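You operate a simulated robot arm through the tools that you are given. There is no shell and no other tool. Be economical: measure what you need, move in short steps, check, and stop when the job is done.

You run a simulated robot arm. Do the job below in one go: nothing can be reset, and whatever is moved stays where it is left.

JOB
Wipe the rust off the fat blue banded tube and oil a strip along its top.
Fine: wipe with the white cloth; oil with the blue cloth, pressed on the oily felt tray; put both back. A coat counts when it lies all over at full strength: go over it till it gets no stronger. What is to be rubbed or washed off counts as gone when no trace of it is left.

The check looks at the end state, three seconds after you hand in, the way a careful person would. Anything else that was tipped, shoved, dropped, spilled or broken makes it a failure. Flat cloth is picked up by pressing the open fingertips on it (5 to 10 N) and closing them slowly along it; thin cloth reads only 2 to 8 mm in the jaws.

ROBOT AND FRAMES
A 7-joint arm with a two-finger gripper, fixed in place. Base frame: the origin is at the foot of the arm, x ahead of it, y to its left, z up; the work surface is at about z = 0.92. Units: m, rad, N and s.
With the tool pointing down near the work surface it reaches from about 0.34 to 0.72 m from the base axis. Its first joint turns from -1.152 to 1.152 rad. Payload 2.45 kg.
Tool frame: the origin (TCP) lies between the finger pads and is the grasp point; the fingertips stand 0.026 m ahead of it; z points along the fingers, y is the line along which they close. The gripper opens to 0.096 m. The gripper's body begins 0.069 m behind the TCP.
Orientation is told as [roll, pitch, yaw] about the base's x, y, z axes, in that order, counted from this pose: with the fingers straight down and closing along the base's y, the tool's x points along the base's -x, its y along +y and its z along -z.

CONTROLS
- The arm moves only by the tool jog_arm. Its argument "commands" is a list of rows, each a list of 7 numbers: the gripper command, from -1 (fully open) to 1 (shut), values between in proportion, then the shift along the tool's x, y, z in m, then the turn, a rotation vector about the tool's x, y, z in rad. In form: [[fingers, tx, ty, tz, rx, ry, rz], ...]. A call has 1 to 8 rows; each row shifts and turns the commanded pose from where the row before left it, along the tool's axes as they then stand. Each row takes 0.2 s and may step no farther than 0.05 m and 0.15 rad from the row before; otherwise, or with a gripper value out of range, the whole call is refused. Where a pose cannot be reached the arm comes as near as it can. A force on the tool above 40 N (or 10 N above the force at the start of the call, whichever is more), or a blocked arm, ends the call early, and 0.2 s more pass. Each finger halts on what it meets, pressing with about 44 N; the grip force reading is that of the motor and also rises with nothing between the fingers. The clock runs only during rows and for 0.2 s after the last one: add rows that do not move to give the fingers time. The reply holds the time, the measured pose of the TCP, the force on the tool along the base axes, the opening and the grip force, in the units named above and with some noise, with the torque about the TCP (base axes, N m) and any sound that the robot's microphone picked up.
- Cameras (640 x 400 px; columns grow to the right, rows downward): "scene" is fixed at [0.1898, -0.3856, 1.4278]; the picture's right is [0.67, -0.74, 0.00], its down [-0.40, -0.36, -0.84] and it looks along [0.62, 0.57, -0.54] (base axes); focal length 330 px, centre (320, 200). "wrist" rides on the gripper at [0.082, 0.003, -0.098] in the tool frame; the picture's right is [-0.04, 1.00, 0.00], its down [-0.73, -0.03, -0.68] and it looks along [-0.68, -0.03, 0.73] (tool axes); focal length 256 px, centre (320, 200). There is no depth. A picture from a camera that has moved, and an enlarged one, comes with that camera's place and axes in the base frame and with its lens. The place of the scene camera against the robot may be out by one fixed shift of up to 0.025 m in any direction.
- capture(camera): a new picture of that camera. No time passes.
- enlarge(camera, box): a new picture of the part [left, top, right, bottom] of that camera's present view, enlarged. No time passes.
- sign_off(): hands the job in; it is judged then, once.

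Work in short steps. Places have to be worked out from the pictures, the camera data and where the tool is seen: move nearer, look again, correct. Check each grasp and each placing, and mend what went wrong. You have 120 turns and 68 pictures in all, those below and enlarged ones among them. Open the gripper and draw the arm clear of the work before you hand the job in, unless the task says otherwise; then end with one line.

The tools are called after ">>>" by a JSON object that holds its "op" and its "data". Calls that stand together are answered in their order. jog_arm: Moves the arm, as the interface text tells. Its arguments: {"type":"object","properties":{"commands":{"type":"array"}},"required":["commands"]} The other tools are called the same way: capture (camera) takes a picture; enlarge (camera, box) takes an enlarged picture of a part of a camera's view; sign_off () hands the job in.

At the start:

```text
time: 0.0
tcp_pos: [0.3579, -0.0579, 1.2293]
tcp_rot: [-0.002, 0.001, 0.0]
ft_force: [1.6, -0.5, 0.4]
ft_torque: [-0.02, -0.06, 0.01]
opening: 0.0964
grasp_force: 0.0
```

scene: 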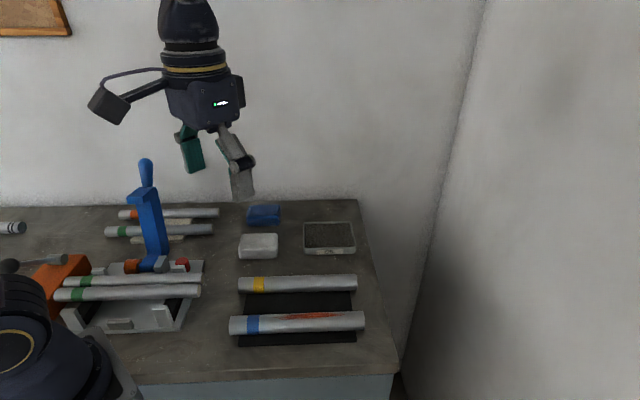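
wrist: 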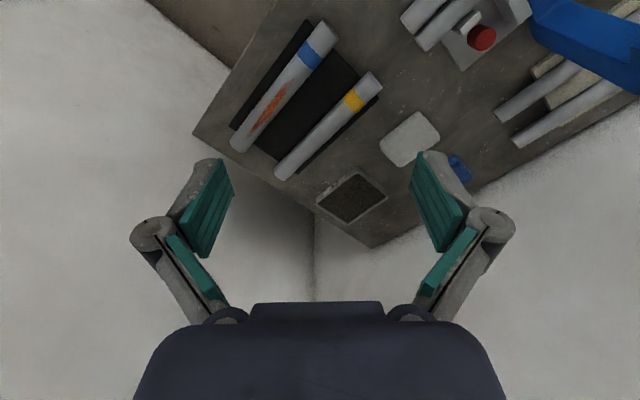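

The blue-banded tube lies along roughly (0.34,-0.06) to (0.50,-0.21), with the cloths and tray farther out. I'll look closer at the tube, the cloths and the tray.

>>> {"op": "enlarge", "data": {"camera": "scene", "box": [220, 190, 380, 350]}}

>>> {"op": "enlarge", "data": {"camera": "wrist", "box": [200, 0, 500, 240]}}

```text
2.50 times, centred on (300, 270) of scene
camera zoom: at [0.1898, -0.3856, 1.4278], right [0.67, -0.74, 0.0], down [-0.4, -0.36, -0.84], along [0.62, 0.57, -0.54], focal length 824 px, centre (370, 25)
```

zoom: 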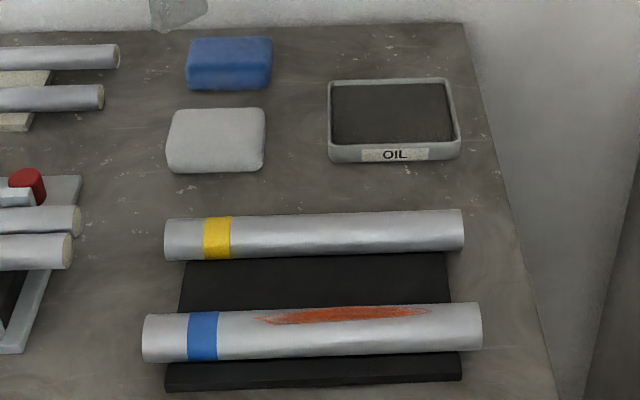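

```text
1.67 times, centred on (350, 120) of wrist
camera zoom: at [0.2782, -0.0542, 1.3274], right [0.04, 1.0, 0.0], down [0.73, -0.03, 0.68], along [0.68, -0.03, -0.73], focal length 427 px, centre (270, 333)
```

zoom: 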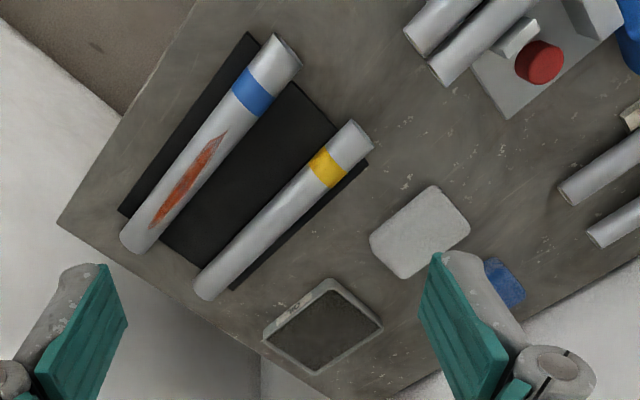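

Both cloths are thick pads at about 45°, the white one centred near (0.507, 0.088). I'm moving above it and turning the jaw by -0.785 to line up with pad and tube.

>>> {"op": "jog_arm", "data": {"commands": [[-1, -0.03, 0.029, 0.022, 0, 0, 0], [-1, -0.03, 0.029, 0.022, 0, 0, 0], [-1, -0.03, 0.029, 0.022, 0, 0, 0], [-1, -0.03, 0.029, 0.022, 0, 0, 0], [-1, -0.03, 0.029, 0.022, 0, 0, 0], [-1, 0, 0, 0, 0, 0, 0.14], [-1, 0, 0, 0, 0, 0, 0.14], [-1, 0, 0, 0, 0, 0, 0.14]]}}

>>> {"op": "jog_arm", "data": {"commands": [[-1, 0, 0, 0, 0, 0, 0.14], [-1, 0, 0, 0, 0, 0, 0.14], [-1, 0, 0, 0, 0, 0, 0.085], [-1, 0, 0, 0, 0, 0, 0]]}}

>>> {"op": "capture", "data": {"camera": "wrist"}}

```text
time: 1.8
tcp_pos: [0.5079, 0.0869, 1.1188]
tcp_rot: [-0.001, 0.001, -0.422]
ft_force: [0.1, -0.8, -0.4]
ft_torque: [0.03, 0.0, 0.0]
opening: 0.0961
grasp_force: 0.1
```

```text
time: 2.8
tcp_pos: [0.509, 0.0882, 1.1188]
tcp_rot: [0.001, 0.001, -0.787]
ft_force: [0.0, 0.5, -0.4]
ft_torque: [0.02, -0.02, -0.01]
opening: 0.0959
grasp_force: 0.0
```

```text
63 pictures are left
camera wrist: at [0.4542, 0.1473, 1.2175], right [0.74, 0.68, 0.0], down [0.5, -0.54, 0.68], along [0.46, -0.5, -0.73], focal length 256 px, centre (320, 200)
```

wrist: 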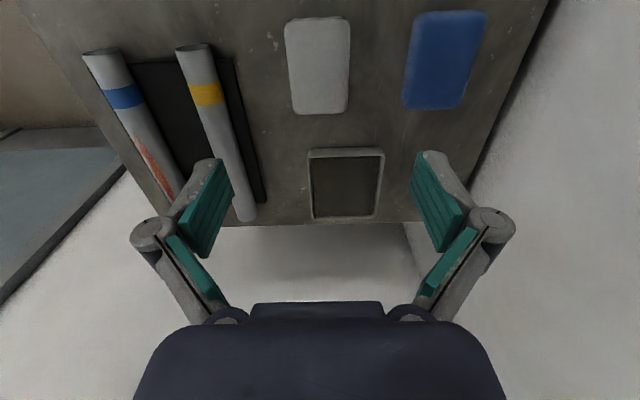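

The white pad is about 0.065 × 0.086 and right below the jaw. I descend until the fingertips straddle its upper half, then look.

>>> {"op": "jog_arm", "data": {"commands": [[-1, 0, 0, 0.045, 0, 0, 0], [-1, 0, 0, 0.045, 0, 0, 0], [-1, 0, 0, 0.03, 0, 0, 0], [-1, 0, 0, 0.025, 0, 0, 0], [-1, 0, 0, 0.014, 0, 0, 0], [-1, 0, 0, 0, 0, 0, 0]]}}

>>> {"op": "capture", "data": {"camera": "wrist"}}

>>> {"op": "enlarge", "data": {"camera": "scene", "box": [200, 180, 360, 280]}}

```text
time: 4.2
tcp_pos: [0.5095, 0.0868, 0.9582]
tcp_rot: [0.002, -0.001, -0.788]
ft_force: [0.6, -0.5, 0.3]
ft_torque: [0.04, 0.0, 0.03]
opening: 0.0959
grasp_force: 0.0
```

```text
62 pictures are left
camera wrist: at [0.4551, 0.1466, 1.058], right [0.73, 0.68, 0.0], down [0.5, -0.54, 0.68], along [0.46, -0.5, -0.73], focal length 256 px, centre (320, 200)
```

wrist: 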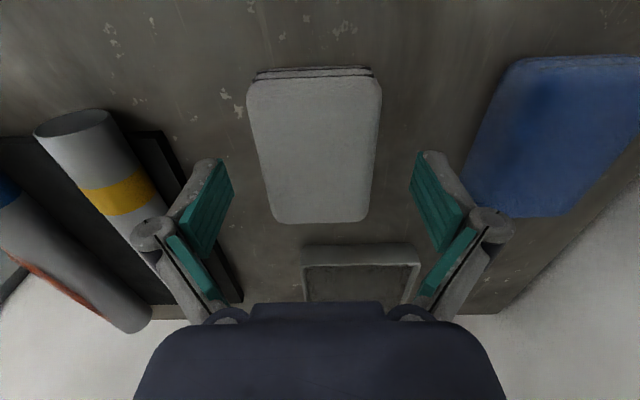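

```text
4.00 times, centred on (280, 230) of scene
camera zoom: at [0.1898, -0.3856, 1.4278], right [0.67, -0.74, 0.0], down [-0.4, -0.36, -0.84], along [0.62, 0.57, -0.54], focal length 1318 px, centre (480, 80)
```

zoom: 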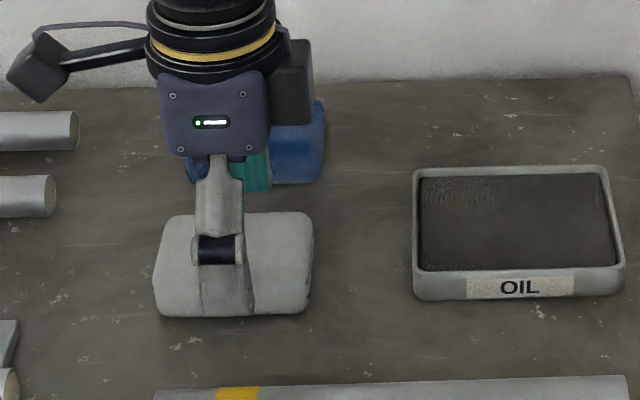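

The jaw is centred on the folded pad, so I close slowly.

>>> {"op": "jog_arm", "data": {"commands": [[-0.2, 0, 0, 0, 0, 0, 0], [0.2, 0, 0, 0, 0, 0, 0], [0.5, 0, 0, 0, 0, 0, 0], [1, 0, 0, 0, 0, 0, 0], [1, 0, 0, 0, 0, 0, 0], [1, 0, 0, 0, 0, 0, 0]]}}

>>> {"op": "capture", "data": {"camera": "wrist"}}

```text
time: 5.6
tcp_pos: [0.5095, 0.0883, 0.9598]
tcp_rot: [0.0, -0.001, -0.786]
ft_force: [-0.6, 0.2, 4.6]
ft_torque: [-0.02, 0.08, 0.0]
opening: 0.0586
grasp_force: 44.0
```

```text
60 pictures are left
camera wrist: at [0.4551, 0.1466, 1.0585], right [0.73, 0.68, 0.0], down [0.5, -0.54, 0.68], along [0.46, -0.5, -0.73], focal length 256 px, centre (320, 200)
```

wrist: 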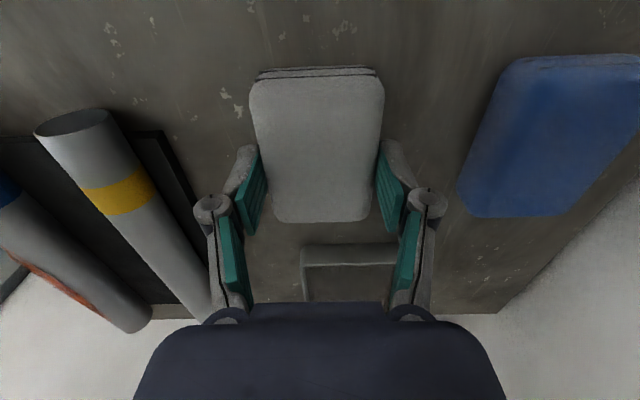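

Gripped at 0.0586 m with full force. I lift and check.

>>> {"op": "jog_arm", "data": {"commands": [[1, 0, 0, -0.02, 0, 0, 0], [1, 0, 0, -0.04, 0, 0, 0], [1, 0, 0, -0.04, 0, 0, 0], [1, 0, 0, -0.03, 0, 0, 0], [1, 0, 0, 0, 0, 0, 0]]}}

>>> {"op": "capture", "data": {"camera": "wrist"}}

>>> {"op": "enlarge", "data": {"camera": "scene", "box": [200, 120, 360, 240]}}

```text
time: 6.8
tcp_pos: [0.5079, 0.0874, 1.0895]
tcp_rot: [0.0, 0.001, -0.785]
ft_force: [-0.9, 0.3, -0.8]
ft_torque: [0.03, 0.03, 0.01]
opening: 0.059
grasp_force: 44.4
```

```text
59 pictures are left
camera wrist: at [0.4535, 0.1478, 1.1891], right [0.73, 0.68, 0.0], down [0.5, -0.54, 0.68], along [0.46, -0.5, -0.73], focal length 256 px, centre (320, 200)
```

wrist: 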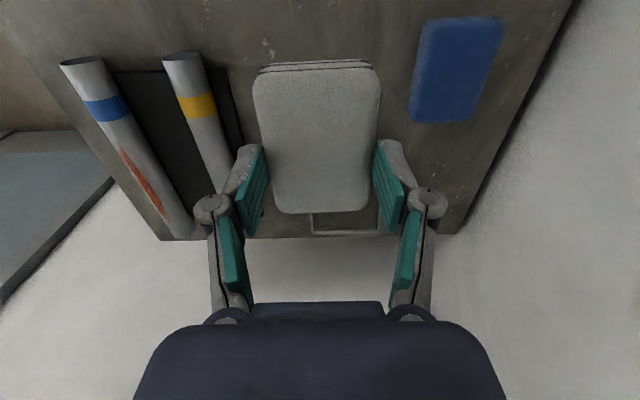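

```text
3.33 times, centred on (280, 180) of scene
camera zoom: at [0.1898, -0.3856, 1.4278], right [0.67, -0.74, 0.0], down [-0.4, -0.36, -0.84], along [0.62, 0.57, -0.54], focal length 1098 px, centre (453, 267)
```

zoom: 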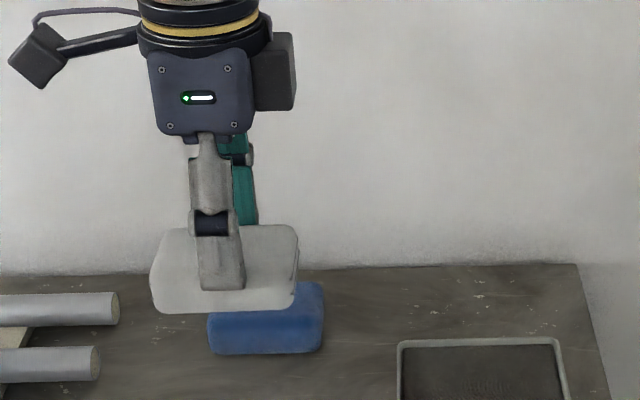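

The pad is held firmly, its underside about 11 mm below the fingertips. I carry it over the rust at about (0.435,-0.136), staying high, and look.

>>> {"op": "jog_arm", "data": {"commands": [[1, -0.0212, -0.0418, 0, 0, 0, 0], [1, -0.0212, -0.0418, 0, 0, 0, 0], [1, -0.0212, -0.0418, 0, 0, 0, 0], [1, -0.0212, -0.0418, 0, 0, 0, 0], [1, -0.0212, -0.0418, 0, 0, 0, 0], [1, 0, 0, 0.02, 0, 0, 0], [1, 0, 0, 0, 0, 0, 0]]}}

>>> {"op": "capture", "data": {"camera": "wrist"}}

>>> {"op": "enlarge", "data": {"camera": "scene", "box": [210, 220, 390, 360]}}

```text
time: 8.4
tcp_pos: [0.4373, -0.1344, 1.0698]
tcp_rot: [-0.001, 0.001, -0.785]
ft_force: [0.2, -0.3, -0.3]
ft_torque: [0.0, 0.0, 0.04]
opening: 0.0591
grasp_force: 44.0
```

```text
57 pictures are left
camera wrist: at [0.3837, -0.0745, 1.169], right [0.73, 0.68, 0.0], down [0.5, -0.54, 0.68], along [0.46, -0.5, -0.73], focal length 256 px, centre (320, 200)
```

wrist: 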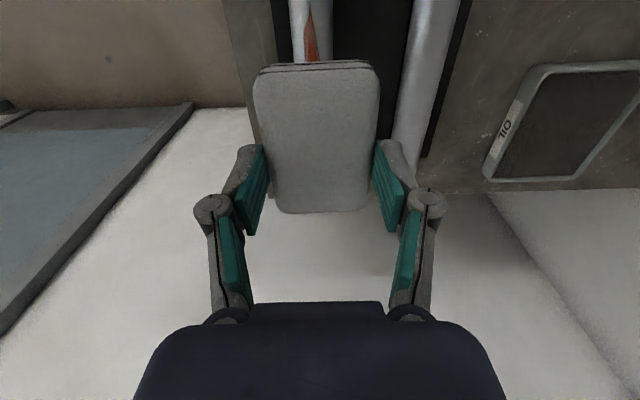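

```text
2.86 times, centred on (300, 290) of scene
camera zoom: at [0.1898, -0.3856, 1.4278], right [0.67, -0.74, 0.0], down [-0.4, -0.36, -0.84], along [0.62, 0.57, -0.54], focal length 942 px, centre (377, -57)
```

zoom: 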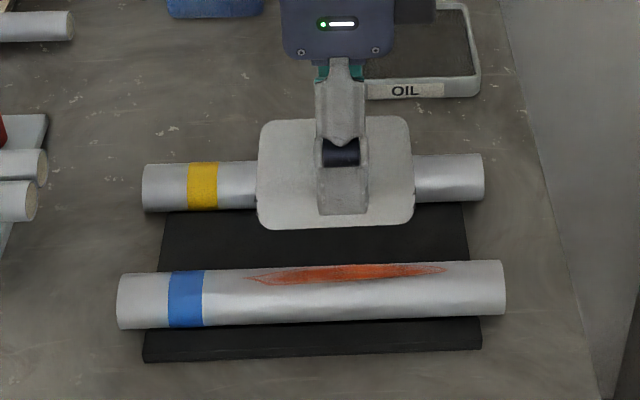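

The tube axis is about 3.5 mm left of the pad centre; radius about 17 mm. I shift and descend in small steps to contact.

>>> {"op": "jog_arm", "data": {"commands": [[1, 0, -0.0035, 0.03, 0, 0, 0], [1, 0, 0, 0.026, 0, 0, 0], [1, 0, 0, 0.004, 0, 0, 0], [1, 0, 0, 0.004, 0, 0, 0], [1, 0, 0, 0.003, 0, 0, 0], [1, 0, 0, 0, 0, 0, 0]]}}

```text
time: 9.8
tcp_pos: [0.4351, -0.1376, 1.0033]
tcp_rot: [0.002, -0.002, -0.786]
ft_force: [-1.1, 1.4, 21.8]
ft_torque: [0.81, 0.79, 0.0]
opening: 0.0591
grasp_force: 44.6
```

Contact at 22 N, with torque showing only the band-side end of the pad touches: the pad hangs slightly pitched. I ease up and pitch the tool a bit to level it.

>>> {"op": "jog_arm", "data": {"commands": [[1, 0, 0, -0.003, 0, 0.04, 0], [1, 0, 0, 0.001, 0, 0, 0], [1, 0, 0, 0, 0, 0, 0]]}}

>>> {"op": "enlarge", "data": {"camera": "scene", "box": [220, 240, 380, 350]}}

```text
time: 10.6
tcp_pos: [0.4329, -0.1386, 1.003]
tcp_rot: [0.001, 0.04, -0.785]
ft_force: [-0.6, -0.9, 2.2]
ft_torque: [-0.05, -0.02, -0.05]
opening: 0.0587
grasp_force: 44.0
```

```text
3.64 times, centred on (300, 295) of scene
camera zoom: at [0.1898, -0.3856, 1.4278], right [0.67, -0.74, 0.0], down [-0.4, -0.36, -0.84], along [0.62, 0.57, -0.54], focal length 1198 px, centre (393, -146)
```

zoom: 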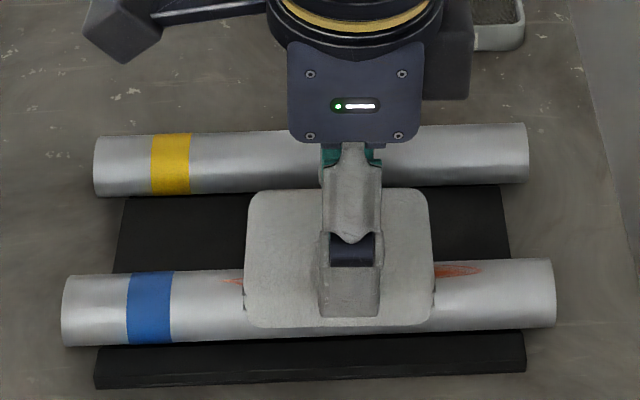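

Now level and light (2 N). I press down 1.5 mm more and read.

>>> {"op": "jog_arm", "data": {"commands": [[1, 0, 0, 0.0015, 0, 0, 0], [1, 0, 0, 0, 0, 0, 0]]}}

```text
time: 11.2
tcp_pos: [0.4342, -0.1368, 1.0041]
tcp_rot: [0.003, 0.036, -0.785]
ft_force: [-2.3, 1.0, 20.8]
ft_torque: [-0.48, -0.47, -0.03]
opening: 0.0589
grasp_force: 44.0
```

Slightly over-corrected; pitch back a little and lighten the press.

>>> {"op": "jog_arm", "data": {"commands": [[1, 0, 0, -0.0007, 0, -0.016, 0], [1, 0, 0, 0, 0, 0, 0]]}}

```text
time: 11.8
tcp_pos: [0.433, -0.1373, 1.0031]
tcp_rot: [0.001, 0.025, -0.785]
ft_force: [2.0, -1.2, 6.4]
ft_torque: [-0.18, -0.32, 0.09]
opening: 0.0588
grasp_force: 43.8
```

About 6 N with near-even contact. I stroke ±40 mm along the tube.

>>> {"op": "jog_arm", "data": {"commands": [[1, 0.02, 0, 0, 0, 0, 0], [1, 0.02, 0, 0, 0, 0, 0], [1, -0.02, 0, 0, 0, 0, 0], [1, -0.02, 0, 0, 0, 0, 0], [1, -0.02, 0, 0, 0, 0, 0], [1, -0.02, 0, 0, 0, 0, 0], [1, 0.02, 0, 0, 0, 0, 0], [1, 0.02, 0, 0, 0, 0, 0]]}}

>>> {"op": "enlarge", "data": {"camera": "scene", "box": [220, 240, 380, 350]}}

```text
time: 13.6
tcp_pos: [0.4334, -0.1374, 1.0035]
tcp_rot: [0.0, 0.026, -0.784]
ft_force: [-0.1, -0.3, 0.3]
ft_torque: [-0.03, 0.02, -0.04]
opening: 0.0588
grasp_force: 44.6
```

```text
3.64 times, centred on (300, 295) of scene
camera zoom: at [0.1898, -0.3856, 1.4278], right [0.67, -0.74, 0.0], down [-0.4, -0.36, -0.84], along [0.62, 0.57, -0.54], focal length 1198 px, centre (393, -146)
```

zoom: 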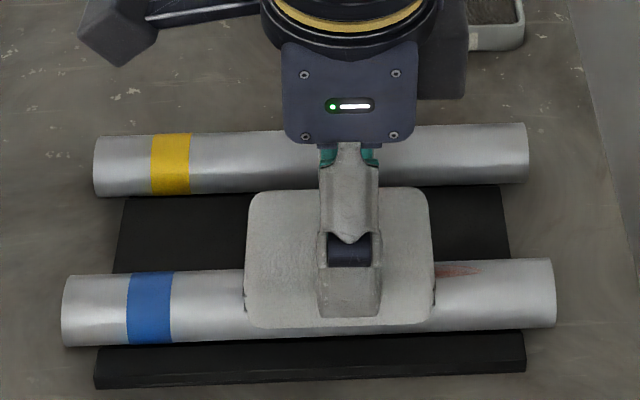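

The near end of the rust has faded and force has fallen to zero. I press 1 mm more, correct strokes for the pitch, and favour the far end.

>>> {"op": "jog_arm", "data": {"commands": [[1, 0, 0, 0.0008, 0, 0, 0], [1, -0.02, 0, -0.0005, 0, 0, 0], [1, -0.02, 0, -0.0005, 0, 0, 0], [1, -0.02, 0, -0.0005, 0, 0, 0], [1, 0.02, 0, 0.0005, 0, 0, 0], [1, 0.02, 0, 0.0005, 0, 0, 0], [1, 0.02, 0, 0.0005, 0, 0, 0], [1, 0, 0, 0, 0, 0, 0]]}}

>>> {"op": "jog_arm", "data": {"commands": [[1, 0.02, 0, 0.0005, 0, 0, 0], [1, 0.02, 0, 0.0005, 0, 0, 0], [1, -0.02, 0, -0.0005, 0, 0, 0], [1, -0.02, 0, -0.0005, 0, 0, 0], [1, -0.02, 0, -0.0005, 0, 0, 0], [1, -0.02, 0, -0.0005, 0, 0, 0], [1, 0.02, 0, 0.0005, 0, 0, 0], [1, 0.02, 0, 0.0005, 0, 0, 0]]}}

```text
time: 15.4
tcp_pos: [0.4321, -0.1376, 1.0038]
tcp_rot: [-0.001, 0.026, -0.787]
ft_force: [0.2, 0.1, -1.3]
ft_torque: [-0.01, 0.0, -0.01]
opening: 0.0586
grasp_force: 44.1
```

```text
time: 17.2
tcp_pos: [0.4318, -0.138, 1.0033]
tcp_rot: [0.001, 0.026, -0.784]
ft_force: [-0.6, 0.3, 0.3]
ft_torque: [-0.02, -0.07, -0.01]
opening: 0.0589
grasp_force: 43.7
```

Force is still near zero, so I press further in half-millimetre steps.

>>> {"op": "jog_arm", "data": {"commands": [[1, 0, 0, 0.0007, 0, 0, 0], [1, 0, 0, 0.0007, 0, 0, 0], [1, 0, 0, 0, 0, 0, 0]]}}

```text
time: 18.0
tcp_pos: [0.4332, -0.1372, 1.0029]
tcp_rot: [0.0, 0.022, -0.786]
ft_force: [-4.0, 2.8, 19.1]
ft_torque: [-0.36, -0.31, -0.03]
opening: 0.0585
grasp_force: 44.5
```

19 N now; a slight pitch back, then long strokes over the full rust length.

>>> {"op": "jog_arm", "data": {"commands": [[1, 0, 0, -0.0003, 0, -0.01, 0], [1, -0.02, 0, -0.0003, 0, 0, 0], [1, -0.02, 0, -0.0003, 0, 0, 0], [1, -0.02, 0, -0.0003, 0, 0, 0], [1, 0.02, 0, 0.0003, 0, 0, 0], [1, 0.02, 0, 0.0003, 0, 0, 0], [1, 0.02, 0, 0.0003, 0, 0, 0]]}}

>>> {"op": "jog_arm", "data": {"commands": [[1, 0.02, 0, 0.0003, 0, 0, 0], [1, 0.02, 0, 0.0003, 0, 0, 0], [1, -0.02, 0, -0.0003, 0, 0, 0], [1, -0.02, 0, -0.0003, 0, 0, 0], [1, -0.02, 0, -0.0003, 0, 0, 0], [1, -0.02, 0, -0.0003, 0, 0, 0], [1, 0.02, 0, 0.0003, 0, 0, 0], [1, 0.02, 0, 0.0003, 0, 0, 0]]}}

>>> {"op": "jog_arm", "data": {"commands": [[1, 0.03, 0, -0.03, 0, 0, 0], [1, 0.03, 0, -0.035, 0, 0, 0], [1, 0.04, 0, -0.03, 0, 0, 0], [1, 0, 0, 0, 0, 0, 0]]}}

>>> {"op": "enlarge", "data": {"camera": "scene", "box": [220, 240, 380, 350]}}

>>> {"op": "capture", "data": {"camera": "wrist"}}

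```text
time: 19.6
tcp_pos: [0.4328, -0.1361, 1.0029]
tcp_rot: [0.0, 0.013, -0.786]
ft_force: [0.1, -0.2, 0.7]
ft_torque: [0.01, -0.04, 0.02]
opening: 0.0592
grasp_force: 44.4
```

```text
time: 21.4
tcp_pos: [0.4336, -0.138, 1.0031]
tcp_rot: [-0.001, 0.012, -0.784]
ft_force: [0.1, -0.5, 1.5]
ft_torque: [0.04, 0.05, 0.0]
opening: 0.0589
grasp_force: 44.1
```

```text
time: 22.4
tcp_pos: [0.3628, -0.0668, 1.0989]
tcp_rot: [-0.001, 0.013, -0.785]
ft_force: [-0.8, 0.9, -0.2]
ft_torque: [0.01, 0.01, 0.03]
opening: 0.0587
grasp_force: 44.2
```

```text
3.64 times, centred on (300, 295) of scene
camera zoom: at [0.1898, -0.3856, 1.4278], right [0.67, -0.74, 0.0], down [-0.4, -0.36, -0.84], along [0.62, 0.57, -0.54], focal length 1198 px, centre (393, -146)
```

zoom: 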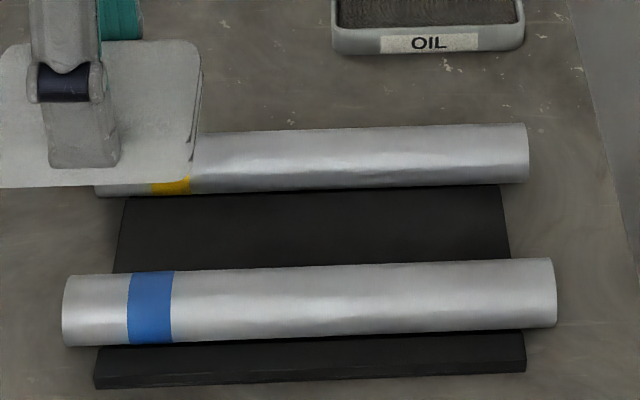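

```text
52 pictures are left
camera wrist: at [0.3097, -0.0077, 1.1994], right [0.73, 0.68, 0.0], down [0.51, -0.55, 0.67], along [0.45, -0.49, -0.74], focal length 256 px, centre (320, 200)
```

wrist: 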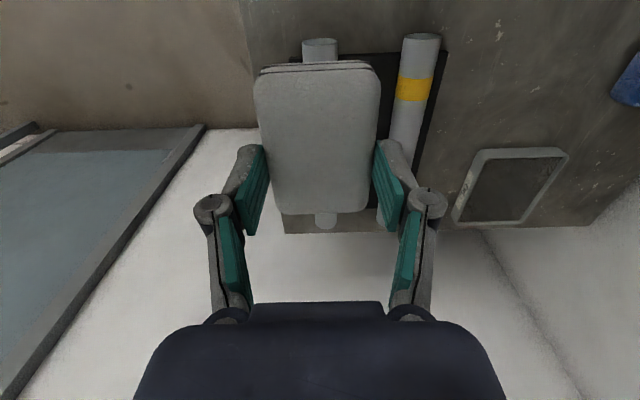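

Rust looks gone from the scene side. I move back toward the pad's original spot and inspect the tube from its other side.

>>> {"op": "jog_arm", "data": {"commands": [[1, 0.001, 0.0425, 0, 0, 0, 0], [1, 0.001, 0.0425, 0, 0, 0, 0], [1, 0.001, 0.0425, 0, 0, 0, 0], [1, 0.001, 0.0425, 0, 0, 0, 0], [1, 0.001, 0.0425, 0, 0, 0, 0], [1, 0, 0, 0, 0, -0.013, 0], [1, 0, 0, 0, 0, 0, 0]]}}

>>> {"op": "enlarge", "data": {"camera": "wrist", "box": [40, 30, 260, 250]}}

>>> {"op": "enlarge", "data": {"camera": "scene", "box": [260, 290, 370, 350]}}

```text
time: 24.0
tcp_pos: [0.5103, 0.0861, 1.0991]
tcp_rot: [-0.001, -0.001, -0.785]
ft_force: [-0.1, -0.2, 0.2]
ft_torque: [-0.03, 0.03, 0.03]
opening: 0.0589
grasp_force: 44.3
```

```text
1.82 times, centred on (150, 140) of wrist
camera zoom: at [0.4561, 0.1456, 1.1973], right [0.73, 0.68, 0.0], down [0.5, -0.54, 0.68], along [0.46, -0.5, -0.73], focal length 465 px, centre (629, 309)
```

zoom: 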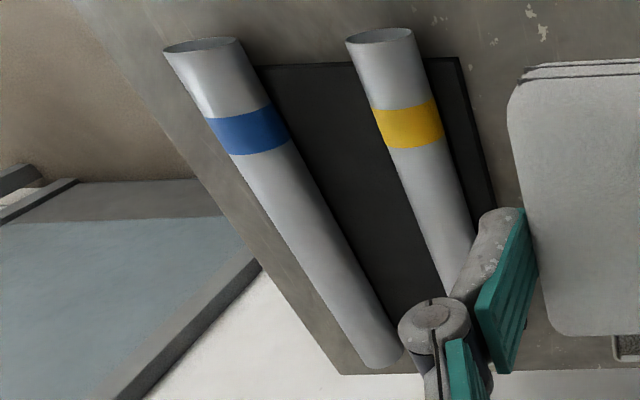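

```text
5.82 times, centred on (315, 320) of scene
camera zoom: at [0.1898, -0.3856, 1.4278], right [0.67, -0.74, 0.0], down [-0.4, -0.36, -0.84], along [0.62, 0.57, -0.54], focal length 1917 px, centre (349, -498)
```

zoom: 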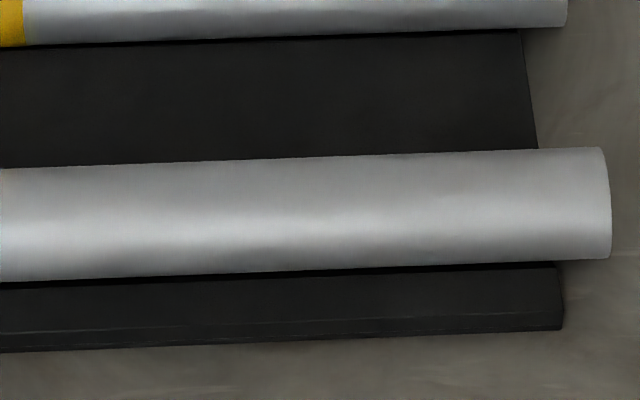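

No rust trace from either side and the tube hasn't moved. I set the white pad back where it was.

>>> {"op": "jog_arm", "data": {"commands": [[1, 0, 0.0005, 0.045, 0, 0, 0], [1, 0, 0, 0.045, 0, 0, 0], [1, 0, 0, 0.035, 0, 0, 0], [1, 0, 0, 0.008, 0, 0, 0], [1, 0, 0, 0.003, 0, 0, 0], [1, 0, 0, 0.002, 0, 0, 0], [1, 0, 0, 0, 0, 0, 0]]}}

```text
time: 25.1
tcp_pos: [0.512, 0.0866, 0.9666]
tcp_rot: [0.003, -0.002, -0.784]
ft_force: [-3.5, 0.0, 9.8]
ft_torque: [0.02, 0.19, 0.03]
opening: 0.0589
grasp_force: 44.2
stopped in row 5: the force on the tool passed its limit at 47 N (the readings are from after the stop); the commanded pose is now the measured one
```

Contact came earlier than expected; I'll look at how the pad sits before releasing.

>>> {"op": "enlarge", "data": {"camera": "scene", "box": [210, 180, 350, 280]}}

>>> {"op": "capture", "data": {"camera": "wrist"}}

```text
4.00 times, centred on (280, 230) of scene
camera zoom: at [0.1896, -0.3857, 1.4278], right [0.67, -0.74, 0.0], down [-0.4, -0.36, -0.84], along [0.62, 0.57, -0.54], focal length 1318 px, centre (480, 80)
```

zoom: 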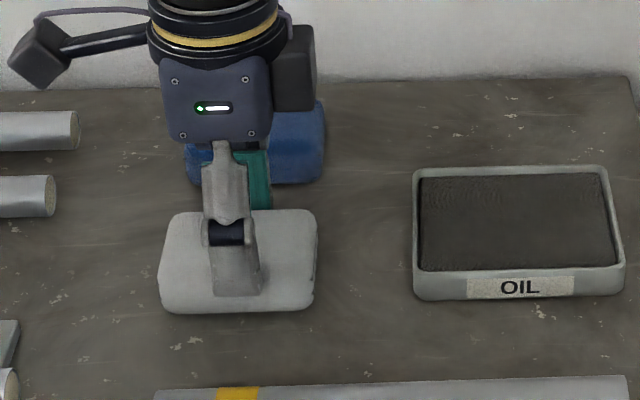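

```text
48 pictures are left
camera wrist: at [0.4569, 0.1459, 1.0658], right [0.73, 0.68, 0.0], down [0.49, -0.54, 0.68], along [0.46, -0.5, -0.73], focal length 256 px, centre (320, 200)
```

wrist: 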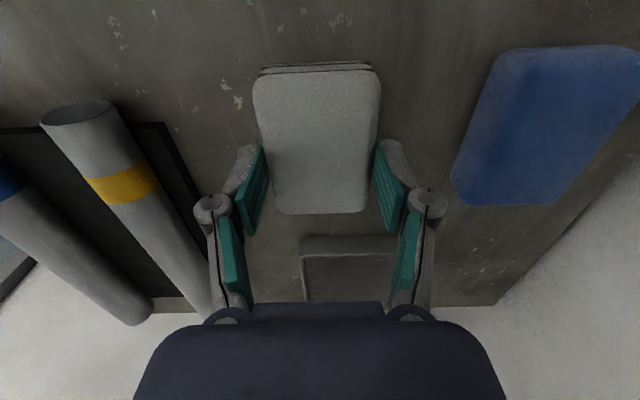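

The pad rests essentially flat within 2 mm of its original place (it had slipped down a few millimetres in the jaws). I release and rise.

>>> {"op": "jog_arm", "data": {"commands": [[0, 0, 0, 0, 0, 0, 0], [-1, 0, 0, 0, 0, 0, 0], [-1, 0, 0, 0, 0, 0, 0], [-1, 0, 0, 0, 0, 0, 0], [-1, 0, 0, -0.04, 0, 0, 0], [-1, 0, 0, -0.04, 0, 0, 0], [-1, 0, 0, -0.04, 0, 0, 0], [-1, 0, 0, 0, 0, 0, 0]]}}

>>> {"op": "capture", "data": {"camera": "wrist"}}

```text
time: 26.9
tcp_pos: [0.51, 0.0852, 1.0881]
tcp_rot: [0.004, -0.002, -0.785]
ft_force: [-0.4, 0.9, -0.2]
ft_torque: [-0.01, -0.01, 0.02]
opening: 0.096
grasp_force: 0.1
```

```text
47 pictures are left
camera wrist: at [0.4563, 0.1451, 1.1863], right [0.73, 0.68, 0.0], down [0.5, -0.54, 0.68], along [0.46, -0.5, -0.73], focal length 256 px, centre (320, 200)
```

wrist: 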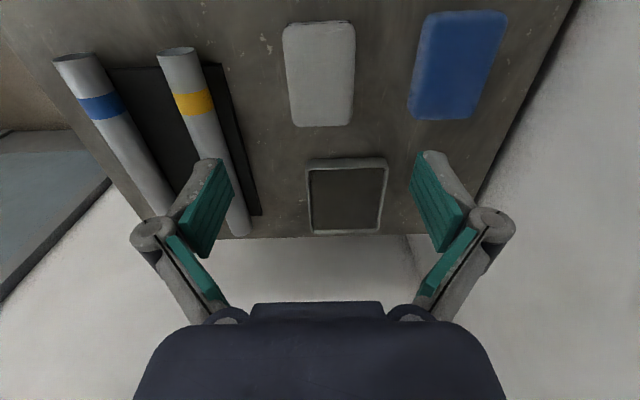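

White pad back flat. Now I move above the blue pad (about (0.594,0.174), yaw about -0.70).

>>> {"op": "jog_arm", "data": {"commands": [[-1, 0.001, 0.041, 0, 0, 0, 0], [-1, 0.001, 0.041, 0, 0, 0, 0], [-1, 0.001, 0.04, 0, 0, 0, 0], [-1, 0, 0, 0, 0, 0, -0.085], [-1, 0, 0, 0.04, 0, 0, 0], [-1, 0, 0, 0, 0, 0, 0]]}}

>>> {"op": "capture", "data": {"camera": "wrist"}}

```text
time: 28.4
tcp_pos: [0.5962, 0.1721, 1.0442]
tcp_rot: [0.003, -0.001, -0.703]
ft_force: [0.2, 0.7, -0.4]
ft_torque: [0.02, 0.04, 0.0]
opening: 0.0959
grasp_force: 0.0
```

```text
46 pictures are left
camera wrist: at [0.5359, 0.2278, 1.1435], right [0.67, 0.74, 0.0], down [0.54, -0.5, 0.68], along [0.5, -0.46, -0.73], focal length 256 px, centre (320, 200)
```

wrist: 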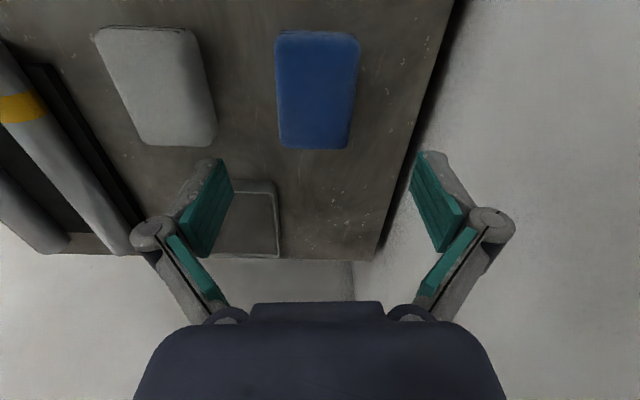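

The pad is nearly centred; I correct 3 mm each way, and go down a bit deeper than with the white one.

>>> {"op": "jog_arm", "data": {"commands": [[-1, 0.003, -0.0025, 0.03, 0, 0, 0], [-1, 0, 0, 0.03, 0, 0, 0], [-1, 0, 0, 0.02, 0, 0, 0], [-1, 0, 0, 0.01, 0, 0, 0], [-1, 0, 0, 0, 0, 0, 0]]}}

>>> {"op": "capture", "data": {"camera": "wrist"}}

```text
time: 29.6
tcp_pos: [0.5909, 0.176, 0.9564]
tcp_rot: [0.003, -0.001, -0.699]
ft_force: [0.0, 0.6, 0.0]
ft_torque: [0.01, 0.03, 0.02]
opening: 0.0962
grasp_force: 0.0
```

```text
45 pictures are left
camera wrist: at [0.5316, 0.2305, 1.0549], right [0.67, 0.74, 0.0], down [0.54, -0.5, 0.68], along [0.5, -0.46, -0.73], focal length 256 px, centre (320, 200)
```

wrist: 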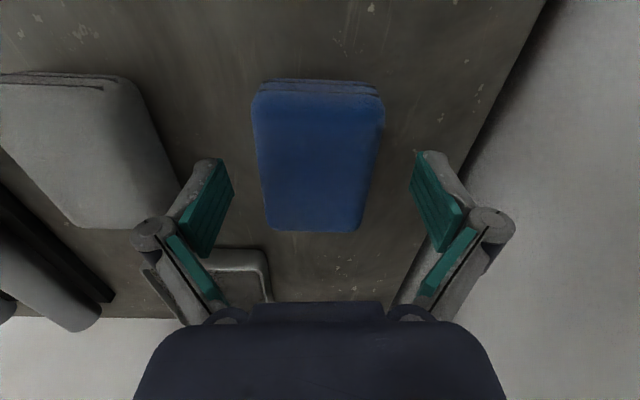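

I trim the centring by a few millimetres and close slowly.

>>> {"op": "jog_arm", "data": {"commands": [[-1, -0.004, -0.002, 0.002, 0, 0, 0.02], [-0.2, 0, 0, 0, 0, 0, 0], [0.2, 0, 0, 0, 0, 0, 0], [0.5, 0, 0, 0, 0, 0, 0], [1, 0, 0, 0, 0, 0, 0], [1, 0, 0, 0, 0, 0, 0], [1, 0, 0, 0, 0, 0, 0]]}}

>>> {"op": "jog_arm", "data": {"commands": [[1, 0, 0, -0.01, 0, 0, 0], [1, 0, 0, -0.02, 0, 0, 0], [1, 0, 0, -0.04, 0, 0, 0], [1, 0, 0, -0.04, 0, 0, 0], [1, 0, 0, 0, 0, 0, 0]]}}

>>> {"op": "capture", "data": {"camera": "wrist"}}

>>> {"op": "enlarge", "data": {"camera": "scene", "box": [210, 120, 370, 260]}}

```text
time: 31.1
tcp_pos: [0.5934, 0.1721, 0.9559]
tcp_rot: [0.003, -0.002, -0.722]
ft_force: [-0.4, -0.4, 4.9]
ft_torque: [-0.04, 0.04, -0.14]
opening: 0.0597
grasp_force: 43.9
```

```text
time: 32.4
tcp_pos: [0.5922, 0.1711, 1.066]
tcp_rot: [0.003, -0.001, -0.722]
ft_force: [-0.4, -0.5, -0.1]
ft_torque: [-0.02, -0.01, 0.0]
opening: 0.0597
grasp_force: 43.5
```

```text
44 pictures are left
camera wrist: at [0.5349, 0.2267, 1.1646], right [0.69, 0.72, 0.0], down [0.53, -0.51, 0.68], along [0.49, -0.47, -0.73], focal length 256 px, centre (320, 200)
```

wrist: 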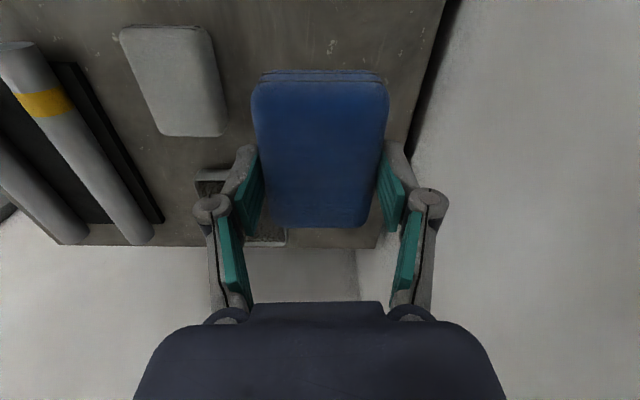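

```text
2.86 times, centred on (290, 190) of scene
camera zoom: at [0.1898, -0.3856, 1.4278], right [0.67, -0.74, 0.0], down [-0.4, -0.36, -0.84], along [0.62, 0.57, -0.54], focal length 942 px, centre (406, 229)
```

zoom: 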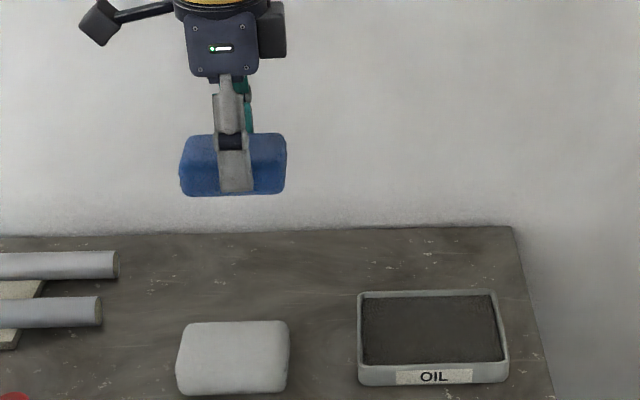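

Blue pad is held well, protruding about 8 mm below the tips. I move it above the felt tray (about (0.646,-0.009)) aligned with it, staying high.

>>> {"op": "jog_arm", "data": {"commands": [[1, 0, 0, 0, 0, 0, 0.063], [1, -0.0413, -0.0222, 0, 0, 0, 0], [1, -0.0413, -0.0222, 0, 0, 0, 0], [1, -0.0413, -0.0222, 0, 0, 0, 0], [1, -0.0413, -0.0222, 0, 0, 0, 0], [1, 0, 0, 0.03, 0, 0, 0], [1, 0, 0, 0.02, 0, 0, 0], [1, 0, 0, 0, 0, 0, 0]]}}

>>> {"op": "capture", "data": {"camera": "wrist"}}

>>> {"op": "enlarge", "data": {"camera": "scene", "box": [270, 180, 390, 270]}}

```text
time: 34.1
tcp_pos: [0.6475, -0.0084, 1.0143]
tcp_rot: [0.003, -0.001, -0.784]
ft_force: [-0.8, 0.6, -1.6]
ft_torque: [-0.01, -0.03, -0.01]
opening: 0.0592
grasp_force: 44.2
```

```text
42 pictures are left
camera wrist: at [0.5932, 0.0508, 1.1134], right [0.73, 0.68, 0.0], down [0.5, -0.54, 0.68], along [0.46, -0.5, -0.73], focal length 256 px, centre (320, 200)
```

wrist: 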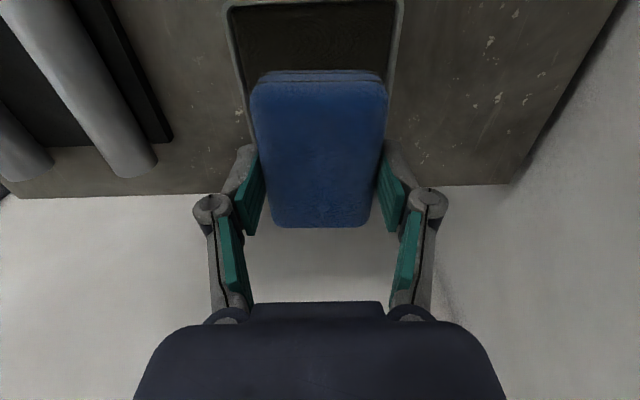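

```text
4.44 times, centred on (330, 225) of scene
camera zoom: at [0.1898, -0.3856, 1.4278], right [0.67, -0.74, 0.0], down [-0.4, -0.36, -0.84], along [0.62, 0.57, -0.54], focal length 1465 px, centre (276, 89)
```

zoom: 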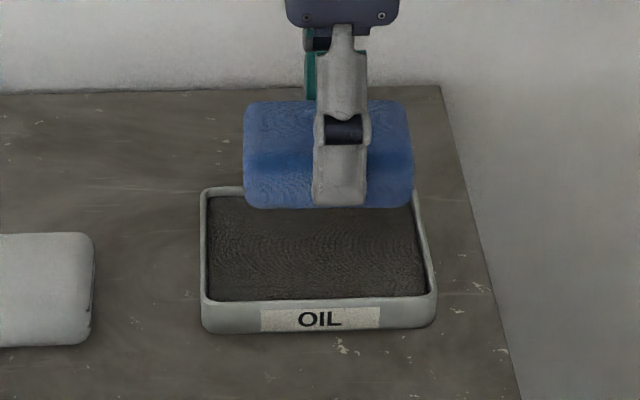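

The tray's inner space is about 0.11 × 0.09; its centre lies about 6 mm band-ward and 3 mm left of the tool. I correct and go down gently to the felt.

>>> {"op": "jog_arm", "data": {"commands": [[1, 0.006, -0.003, 0.02, 0, 0, 0], [1, 0, 0, 0.012, 0, 0, 0], [1, 0, 0, 0.003, 0, 0, 0], [1, 0, 0, 0.003, 0, 0, 0], [1, 0, 0, 0, 0, 0, 0]]}}

>>> {"op": "enlarge", "data": {"camera": "scene", "box": [270, 180, 390, 270]}}

>>> {"op": "capture", "data": {"camera": "wrist"}}

```text
time: 35.4
tcp_pos: [0.6417, -0.0064, 0.9766]
tcp_rot: [0.004, -0.001, -0.783]
ft_force: [-0.1, 0.8, -0.4]
ft_torque: [0.04, 0.01, 0.03]
opening: 0.0589
grasp_force: 44.2
```

```text
4.44 times, centred on (330, 225) of scene
camera zoom: at [0.1898, -0.3856, 1.4278], right [0.67, -0.74, 0.0], down [-0.4, -0.36, -0.84], along [0.62, 0.57, -0.54], focal length 1465 px, centre (276, 89)
```

zoom: 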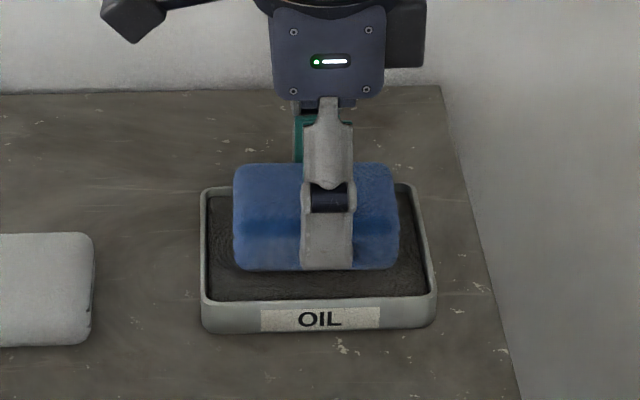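

```text
39 pictures are left
camera wrist: at [0.5871, 0.0531, 1.0756], right [0.73, 0.68, 0.0], down [0.5, -0.54, 0.68], along [0.46, -0.5, -0.73], focal length 256 px, centre (320, 200)
```

wrist: 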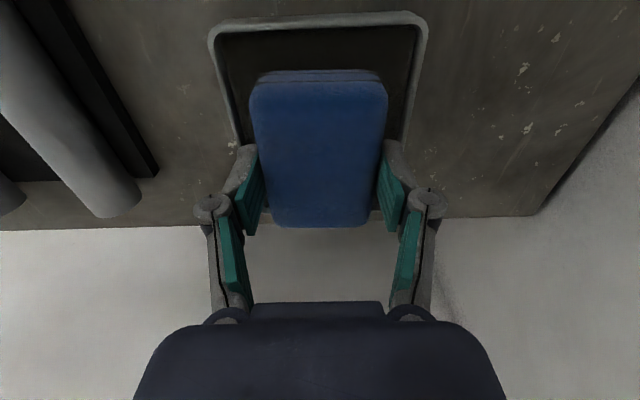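

Well centred over the felt. I lower in small steps until contact.

>>> {"op": "jog_arm", "data": {"commands": [[1, 0, 0, 0.003, 0, 0, 0], [1, 0, 0, 0.002, 0, 0, 0], [1, 0, 0, 0.002, 0, 0, 0], [1, 0, 0, 0.001, 0, 0, 0], [1, 0, 0, 0, 0, 0, 0]]}}

```text
time: 36.2
tcp_pos: [0.6424, -0.0071, 0.9743]
tcp_rot: [0.008, -0.004, -0.784]
ft_force: [0.3, 0.7, 6.1]
ft_torque: [-0.05, 0.17, -0.11]
opening: 0.059
grasp_force: 44.1
stopped in row 4: the force on the tool passed its limit at 43 N (the readings are from after the stop); the commanded pose is now the measured one
```

Contact at TCP z 0.974. I check whether it's pad on felt.

>>> {"op": "enlarge", "data": {"camera": "scene", "box": [280, 200, 370, 260]}}

```text
6.67 times, centred on (325, 230) of scene
camera zoom: at [0.1897, -0.3856, 1.4278], right [0.67, -0.74, 0.0], down [-0.4, -0.36, -0.84], along [0.62, 0.57, -0.54], focal length 2197 px, centre (287, 0)
```

zoom: 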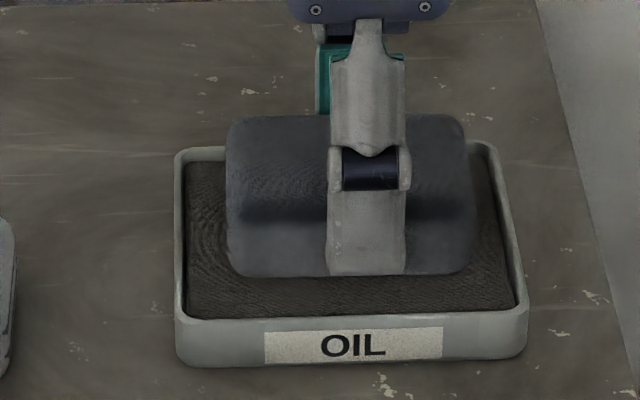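

The pad went dark, so it has taken oil. I hold a moment, lift, and carry it over the tube.

>>> {"op": "jog_arm", "data": {"commands": [[1, 0, 0, 0.0005, 0, 0, 0], [1, 0, 0, 0, 0, 0, 0], [1, 0, 0, 0, 0, 0, 0], [1, 0, 0, 0, 0, 0, 0], [1, 0, 0, -0.01, 0, 0, 0], [1, 0, 0, -0.03, 0, 0, 0], [1, 0, 0, -0.04, 0, 0, 0], [1, 0, 0, 0, 0, 0, 0]]}}

>>> {"op": "jog_arm", "data": {"commands": [[1, 0.0099, -0.04, 0, 0, 0, 0], [1, 0.0099, -0.04, 0, 0, 0, 0], [1, 0.0099, -0.04, 0, 0, 0, 0], [1, 0.0099, -0.04, 0, 0, 0, 0], [1, 0.0099, -0.04, 0, 0, 0, 0], [1, 0.0099, -0.04, 0, 0, 0, 0], [1, 0, 0, 0, 0, 0, 0]]}}

>>> {"op": "capture", "data": {"camera": "wrist"}}

>>> {"op": "capture", "data": {"camera": "scene"}}

```text
time: 38.0
tcp_pos: [0.641, -0.0045, 1.0563]
tcp_rot: [0.006, -0.005, -0.784]
ft_force: [0.2, -0.9, -1.7]
ft_torque: [0.01, 0.03, 0.03]
opening: 0.0587
grasp_force: 44.0
```

```text
time: 39.6
tcp_pos: [0.4286, -0.1345, 1.0528]
tcp_rot: [0.008, -0.004, -0.784]
ft_force: [0.8, -0.1, -1.0]
ft_torque: [0.01, 0.03, 0.0]
opening: 0.0589
grasp_force: 44.1
```

```text
37 pictures are left
camera wrist: at [0.3737, -0.0751, 1.1514], right [0.73, 0.68, 0.01], down [0.49, -0.54, 0.68], along [0.47, -0.5, -0.73], focal length 256 px, centre (320, 200)
```

wrist: 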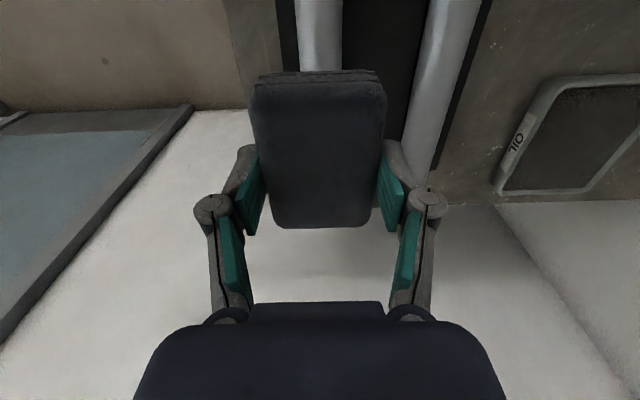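

```text
36 pictures are left
```

scene: 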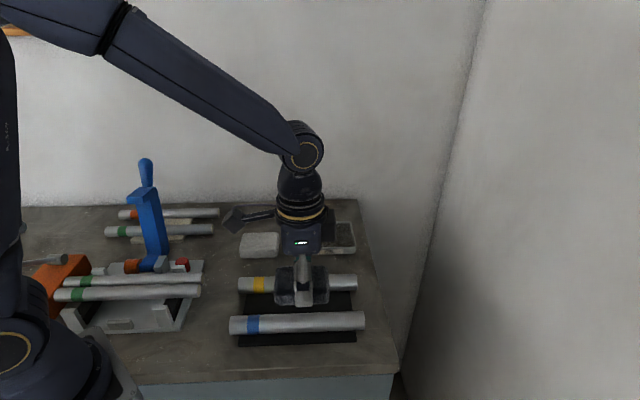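

Aligned over the tube. I lower gently to contact.

>>> {"op": "jog_arm", "data": {"commands": [[1, 0, 0, 0.03, 0, 0, 0], [1, 0, 0, 0.022, 0, 0, 0], [1, 0, 0, 0.002, 0, 0, 0], [1, 0, 0, 0, 0, 0, 0]]}}

>>> {"op": "jog_arm", "data": {"commands": [[1, 0, 0, 0.0015, 0, 0, 0], [1, 0, 0, 0.0015, 0, 0, 0], [1, 0, 0, 0, 0, 0, 0]]}}

```text
time: 40.6
tcp_pos: [0.4313, -0.1345, 0.9967]
tcp_rot: [0.008, -0.003, -0.782]
ft_force: [0.0, 0.1, -1.0]
ft_torque: [-0.01, 0.0, -0.02]
opening: 0.0585
grasp_force: 43.8
```

```text
time: 41.4
tcp_pos: [0.4309, -0.1359, 0.9943]
tcp_rot: [0.005, -0.003, -0.784]
ft_force: [0.5, 1.0, -0.4]
ft_torque: [0.0, 0.0, -0.02]
opening: 0.0586
grasp_force: 44.3
```

No contact yet at 0.994; I continue down slowly.

>>> {"op": "jog_arm", "data": {"commands": [[1, 0, 0, 0.001, 0, 0, 0], [1, 0, 0, 0.001, 0, 0, 0], [1, 0, 0, 0.001, 0, 0, 0], [1, 0, 0, 0, 0, 0, 0]]}}

```text
time: 42.4
tcp_pos: [0.4323, -0.1345, 0.9906]
tcp_rot: [0.006, -0.002, -0.784]
ft_force: [-0.2, 0.6, 0.2]
ft_torque: [-0.01, 0.0, -0.01]
opening: 0.059
grasp_force: 44.1
```

>>> {"op": "jog_arm", "data": {"commands": [[1, 0, 0, 0.001, 0, 0, 0], [1, 0, 0, 0.001, 0, 0, 0], [1, 0, 0, 0.001, 0, 0, 0], [1, 0, 0, 0, 0, 0, 0]]}}

>>> {"op": "enlarge", "data": {"camera": "scene", "box": [220, 260, 380, 350]}}

```text
time: 43.4
tcp_pos: [0.4312, -0.1348, 0.9892]
tcp_rot: [0.009, -0.007, -0.785]
ft_force: [-2.6, 0.9, 26.8]
ft_torque: [0.14, 0.22, -0.03]
opening: 0.059
grasp_force: 44.3
```

```text
4.00 times, centred on (300, 305) of scene
camera zoom: at [0.1894, -0.3855, 1.4279], right [0.67, -0.74, 0.0], down [-0.4, -0.36, -0.84], along [0.62, 0.57, -0.54], focal length 1318 px, centre (400, -220)
```

zoom: 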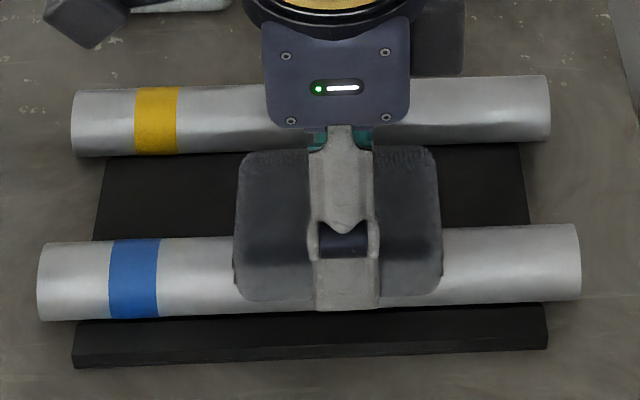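

Solid even contact at 27 N. I ease slightly and stroke toward the band end.

>>> {"op": "jog_arm", "data": {"commands": [[1, 0, 0, -0.0007, 0, 0, 0], [1, 0.018, 0, 0, 0, 0, 0], [1, 0.018, 0, 0, 0, 0, 0], [1, 0.018, 0, 0, 0, 0, 0], [1, 0.018, 0, 0, 0, 0, 0], [1, 0.018, 0, 0, 0, 0, 0], [1, 0, 0, 0, 0, 0, 0]]}}

>>> {"op": "enlarge", "data": {"camera": "scene", "box": [220, 260, 380, 350]}}

```text
time: 45.0
tcp_pos: [0.3725, -0.0735, 0.9886]
tcp_rot: [0.011, -0.011, -0.784]
ft_force: [-1.2, -1.3, 9.2]
ft_torque: [0.24, 0.32, 0.04]
opening: 0.0588
grasp_force: 44.6
stopped in row 7: the force on the tool passed its limit at 40 N (the readings are from after the stop); the commanded pose is now the measured one
```

```text
4.00 times, centred on (300, 305) of scene
camera zoom: at [0.1896, -0.3856, 1.4278], right [0.67, -0.74, 0.0], down [-0.4, -0.36, -0.84], along [0.62, 0.57, -0.54], focal length 1318 px, centre (400, -220)
```

zoom: 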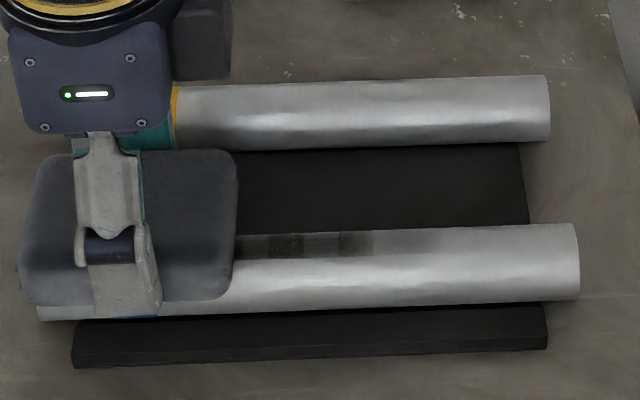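

A dark oil strip is forming. The tool has pitched down a bit toward the band end, so I level it and stroke to the far end.

>>> {"op": "jog_arm", "data": {"commands": [[1, 0, 0, 0, 0, 0.013, 0], [1, -0.02, 0, 0, 0, 0, 0], [1, -0.02, 0, 0, 0, 0, 0], [1, -0.02, 0, 0, 0, 0, 0], [1, -0.02, 0, 0, 0, 0, 0], [1, -0.02, 0, 0, 0, 0, 0], [1, -0.02, 0, 0, 0, 0, 0], [1, -0.02, 0, 0, 0, 0, 0]]}}

>>> {"op": "enlarge", "data": {"camera": "scene", "box": [220, 260, 380, 350]}}

```text
time: 46.8
tcp_pos: [0.4693, -0.1725, 0.9884]
tcp_rot: [0.012, 0.002, -0.784]
ft_force: [-4.4, 4.0, 12.1]
ft_torque: [-0.19, -0.2, 0.01]
opening: 0.0588
grasp_force: 43.8
```

```text
4.00 times, centred on (300, 305) of scene
camera zoom: at [0.1895, -0.3854, 1.4279], right [0.67, -0.74, 0.0], down [-0.4, -0.36, -0.84], along [0.62, 0.57, -0.54], focal length 1318 px, centre (400, -220)
```

zoom: 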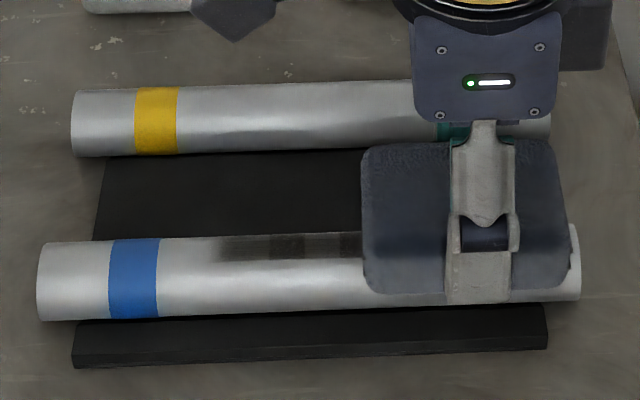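

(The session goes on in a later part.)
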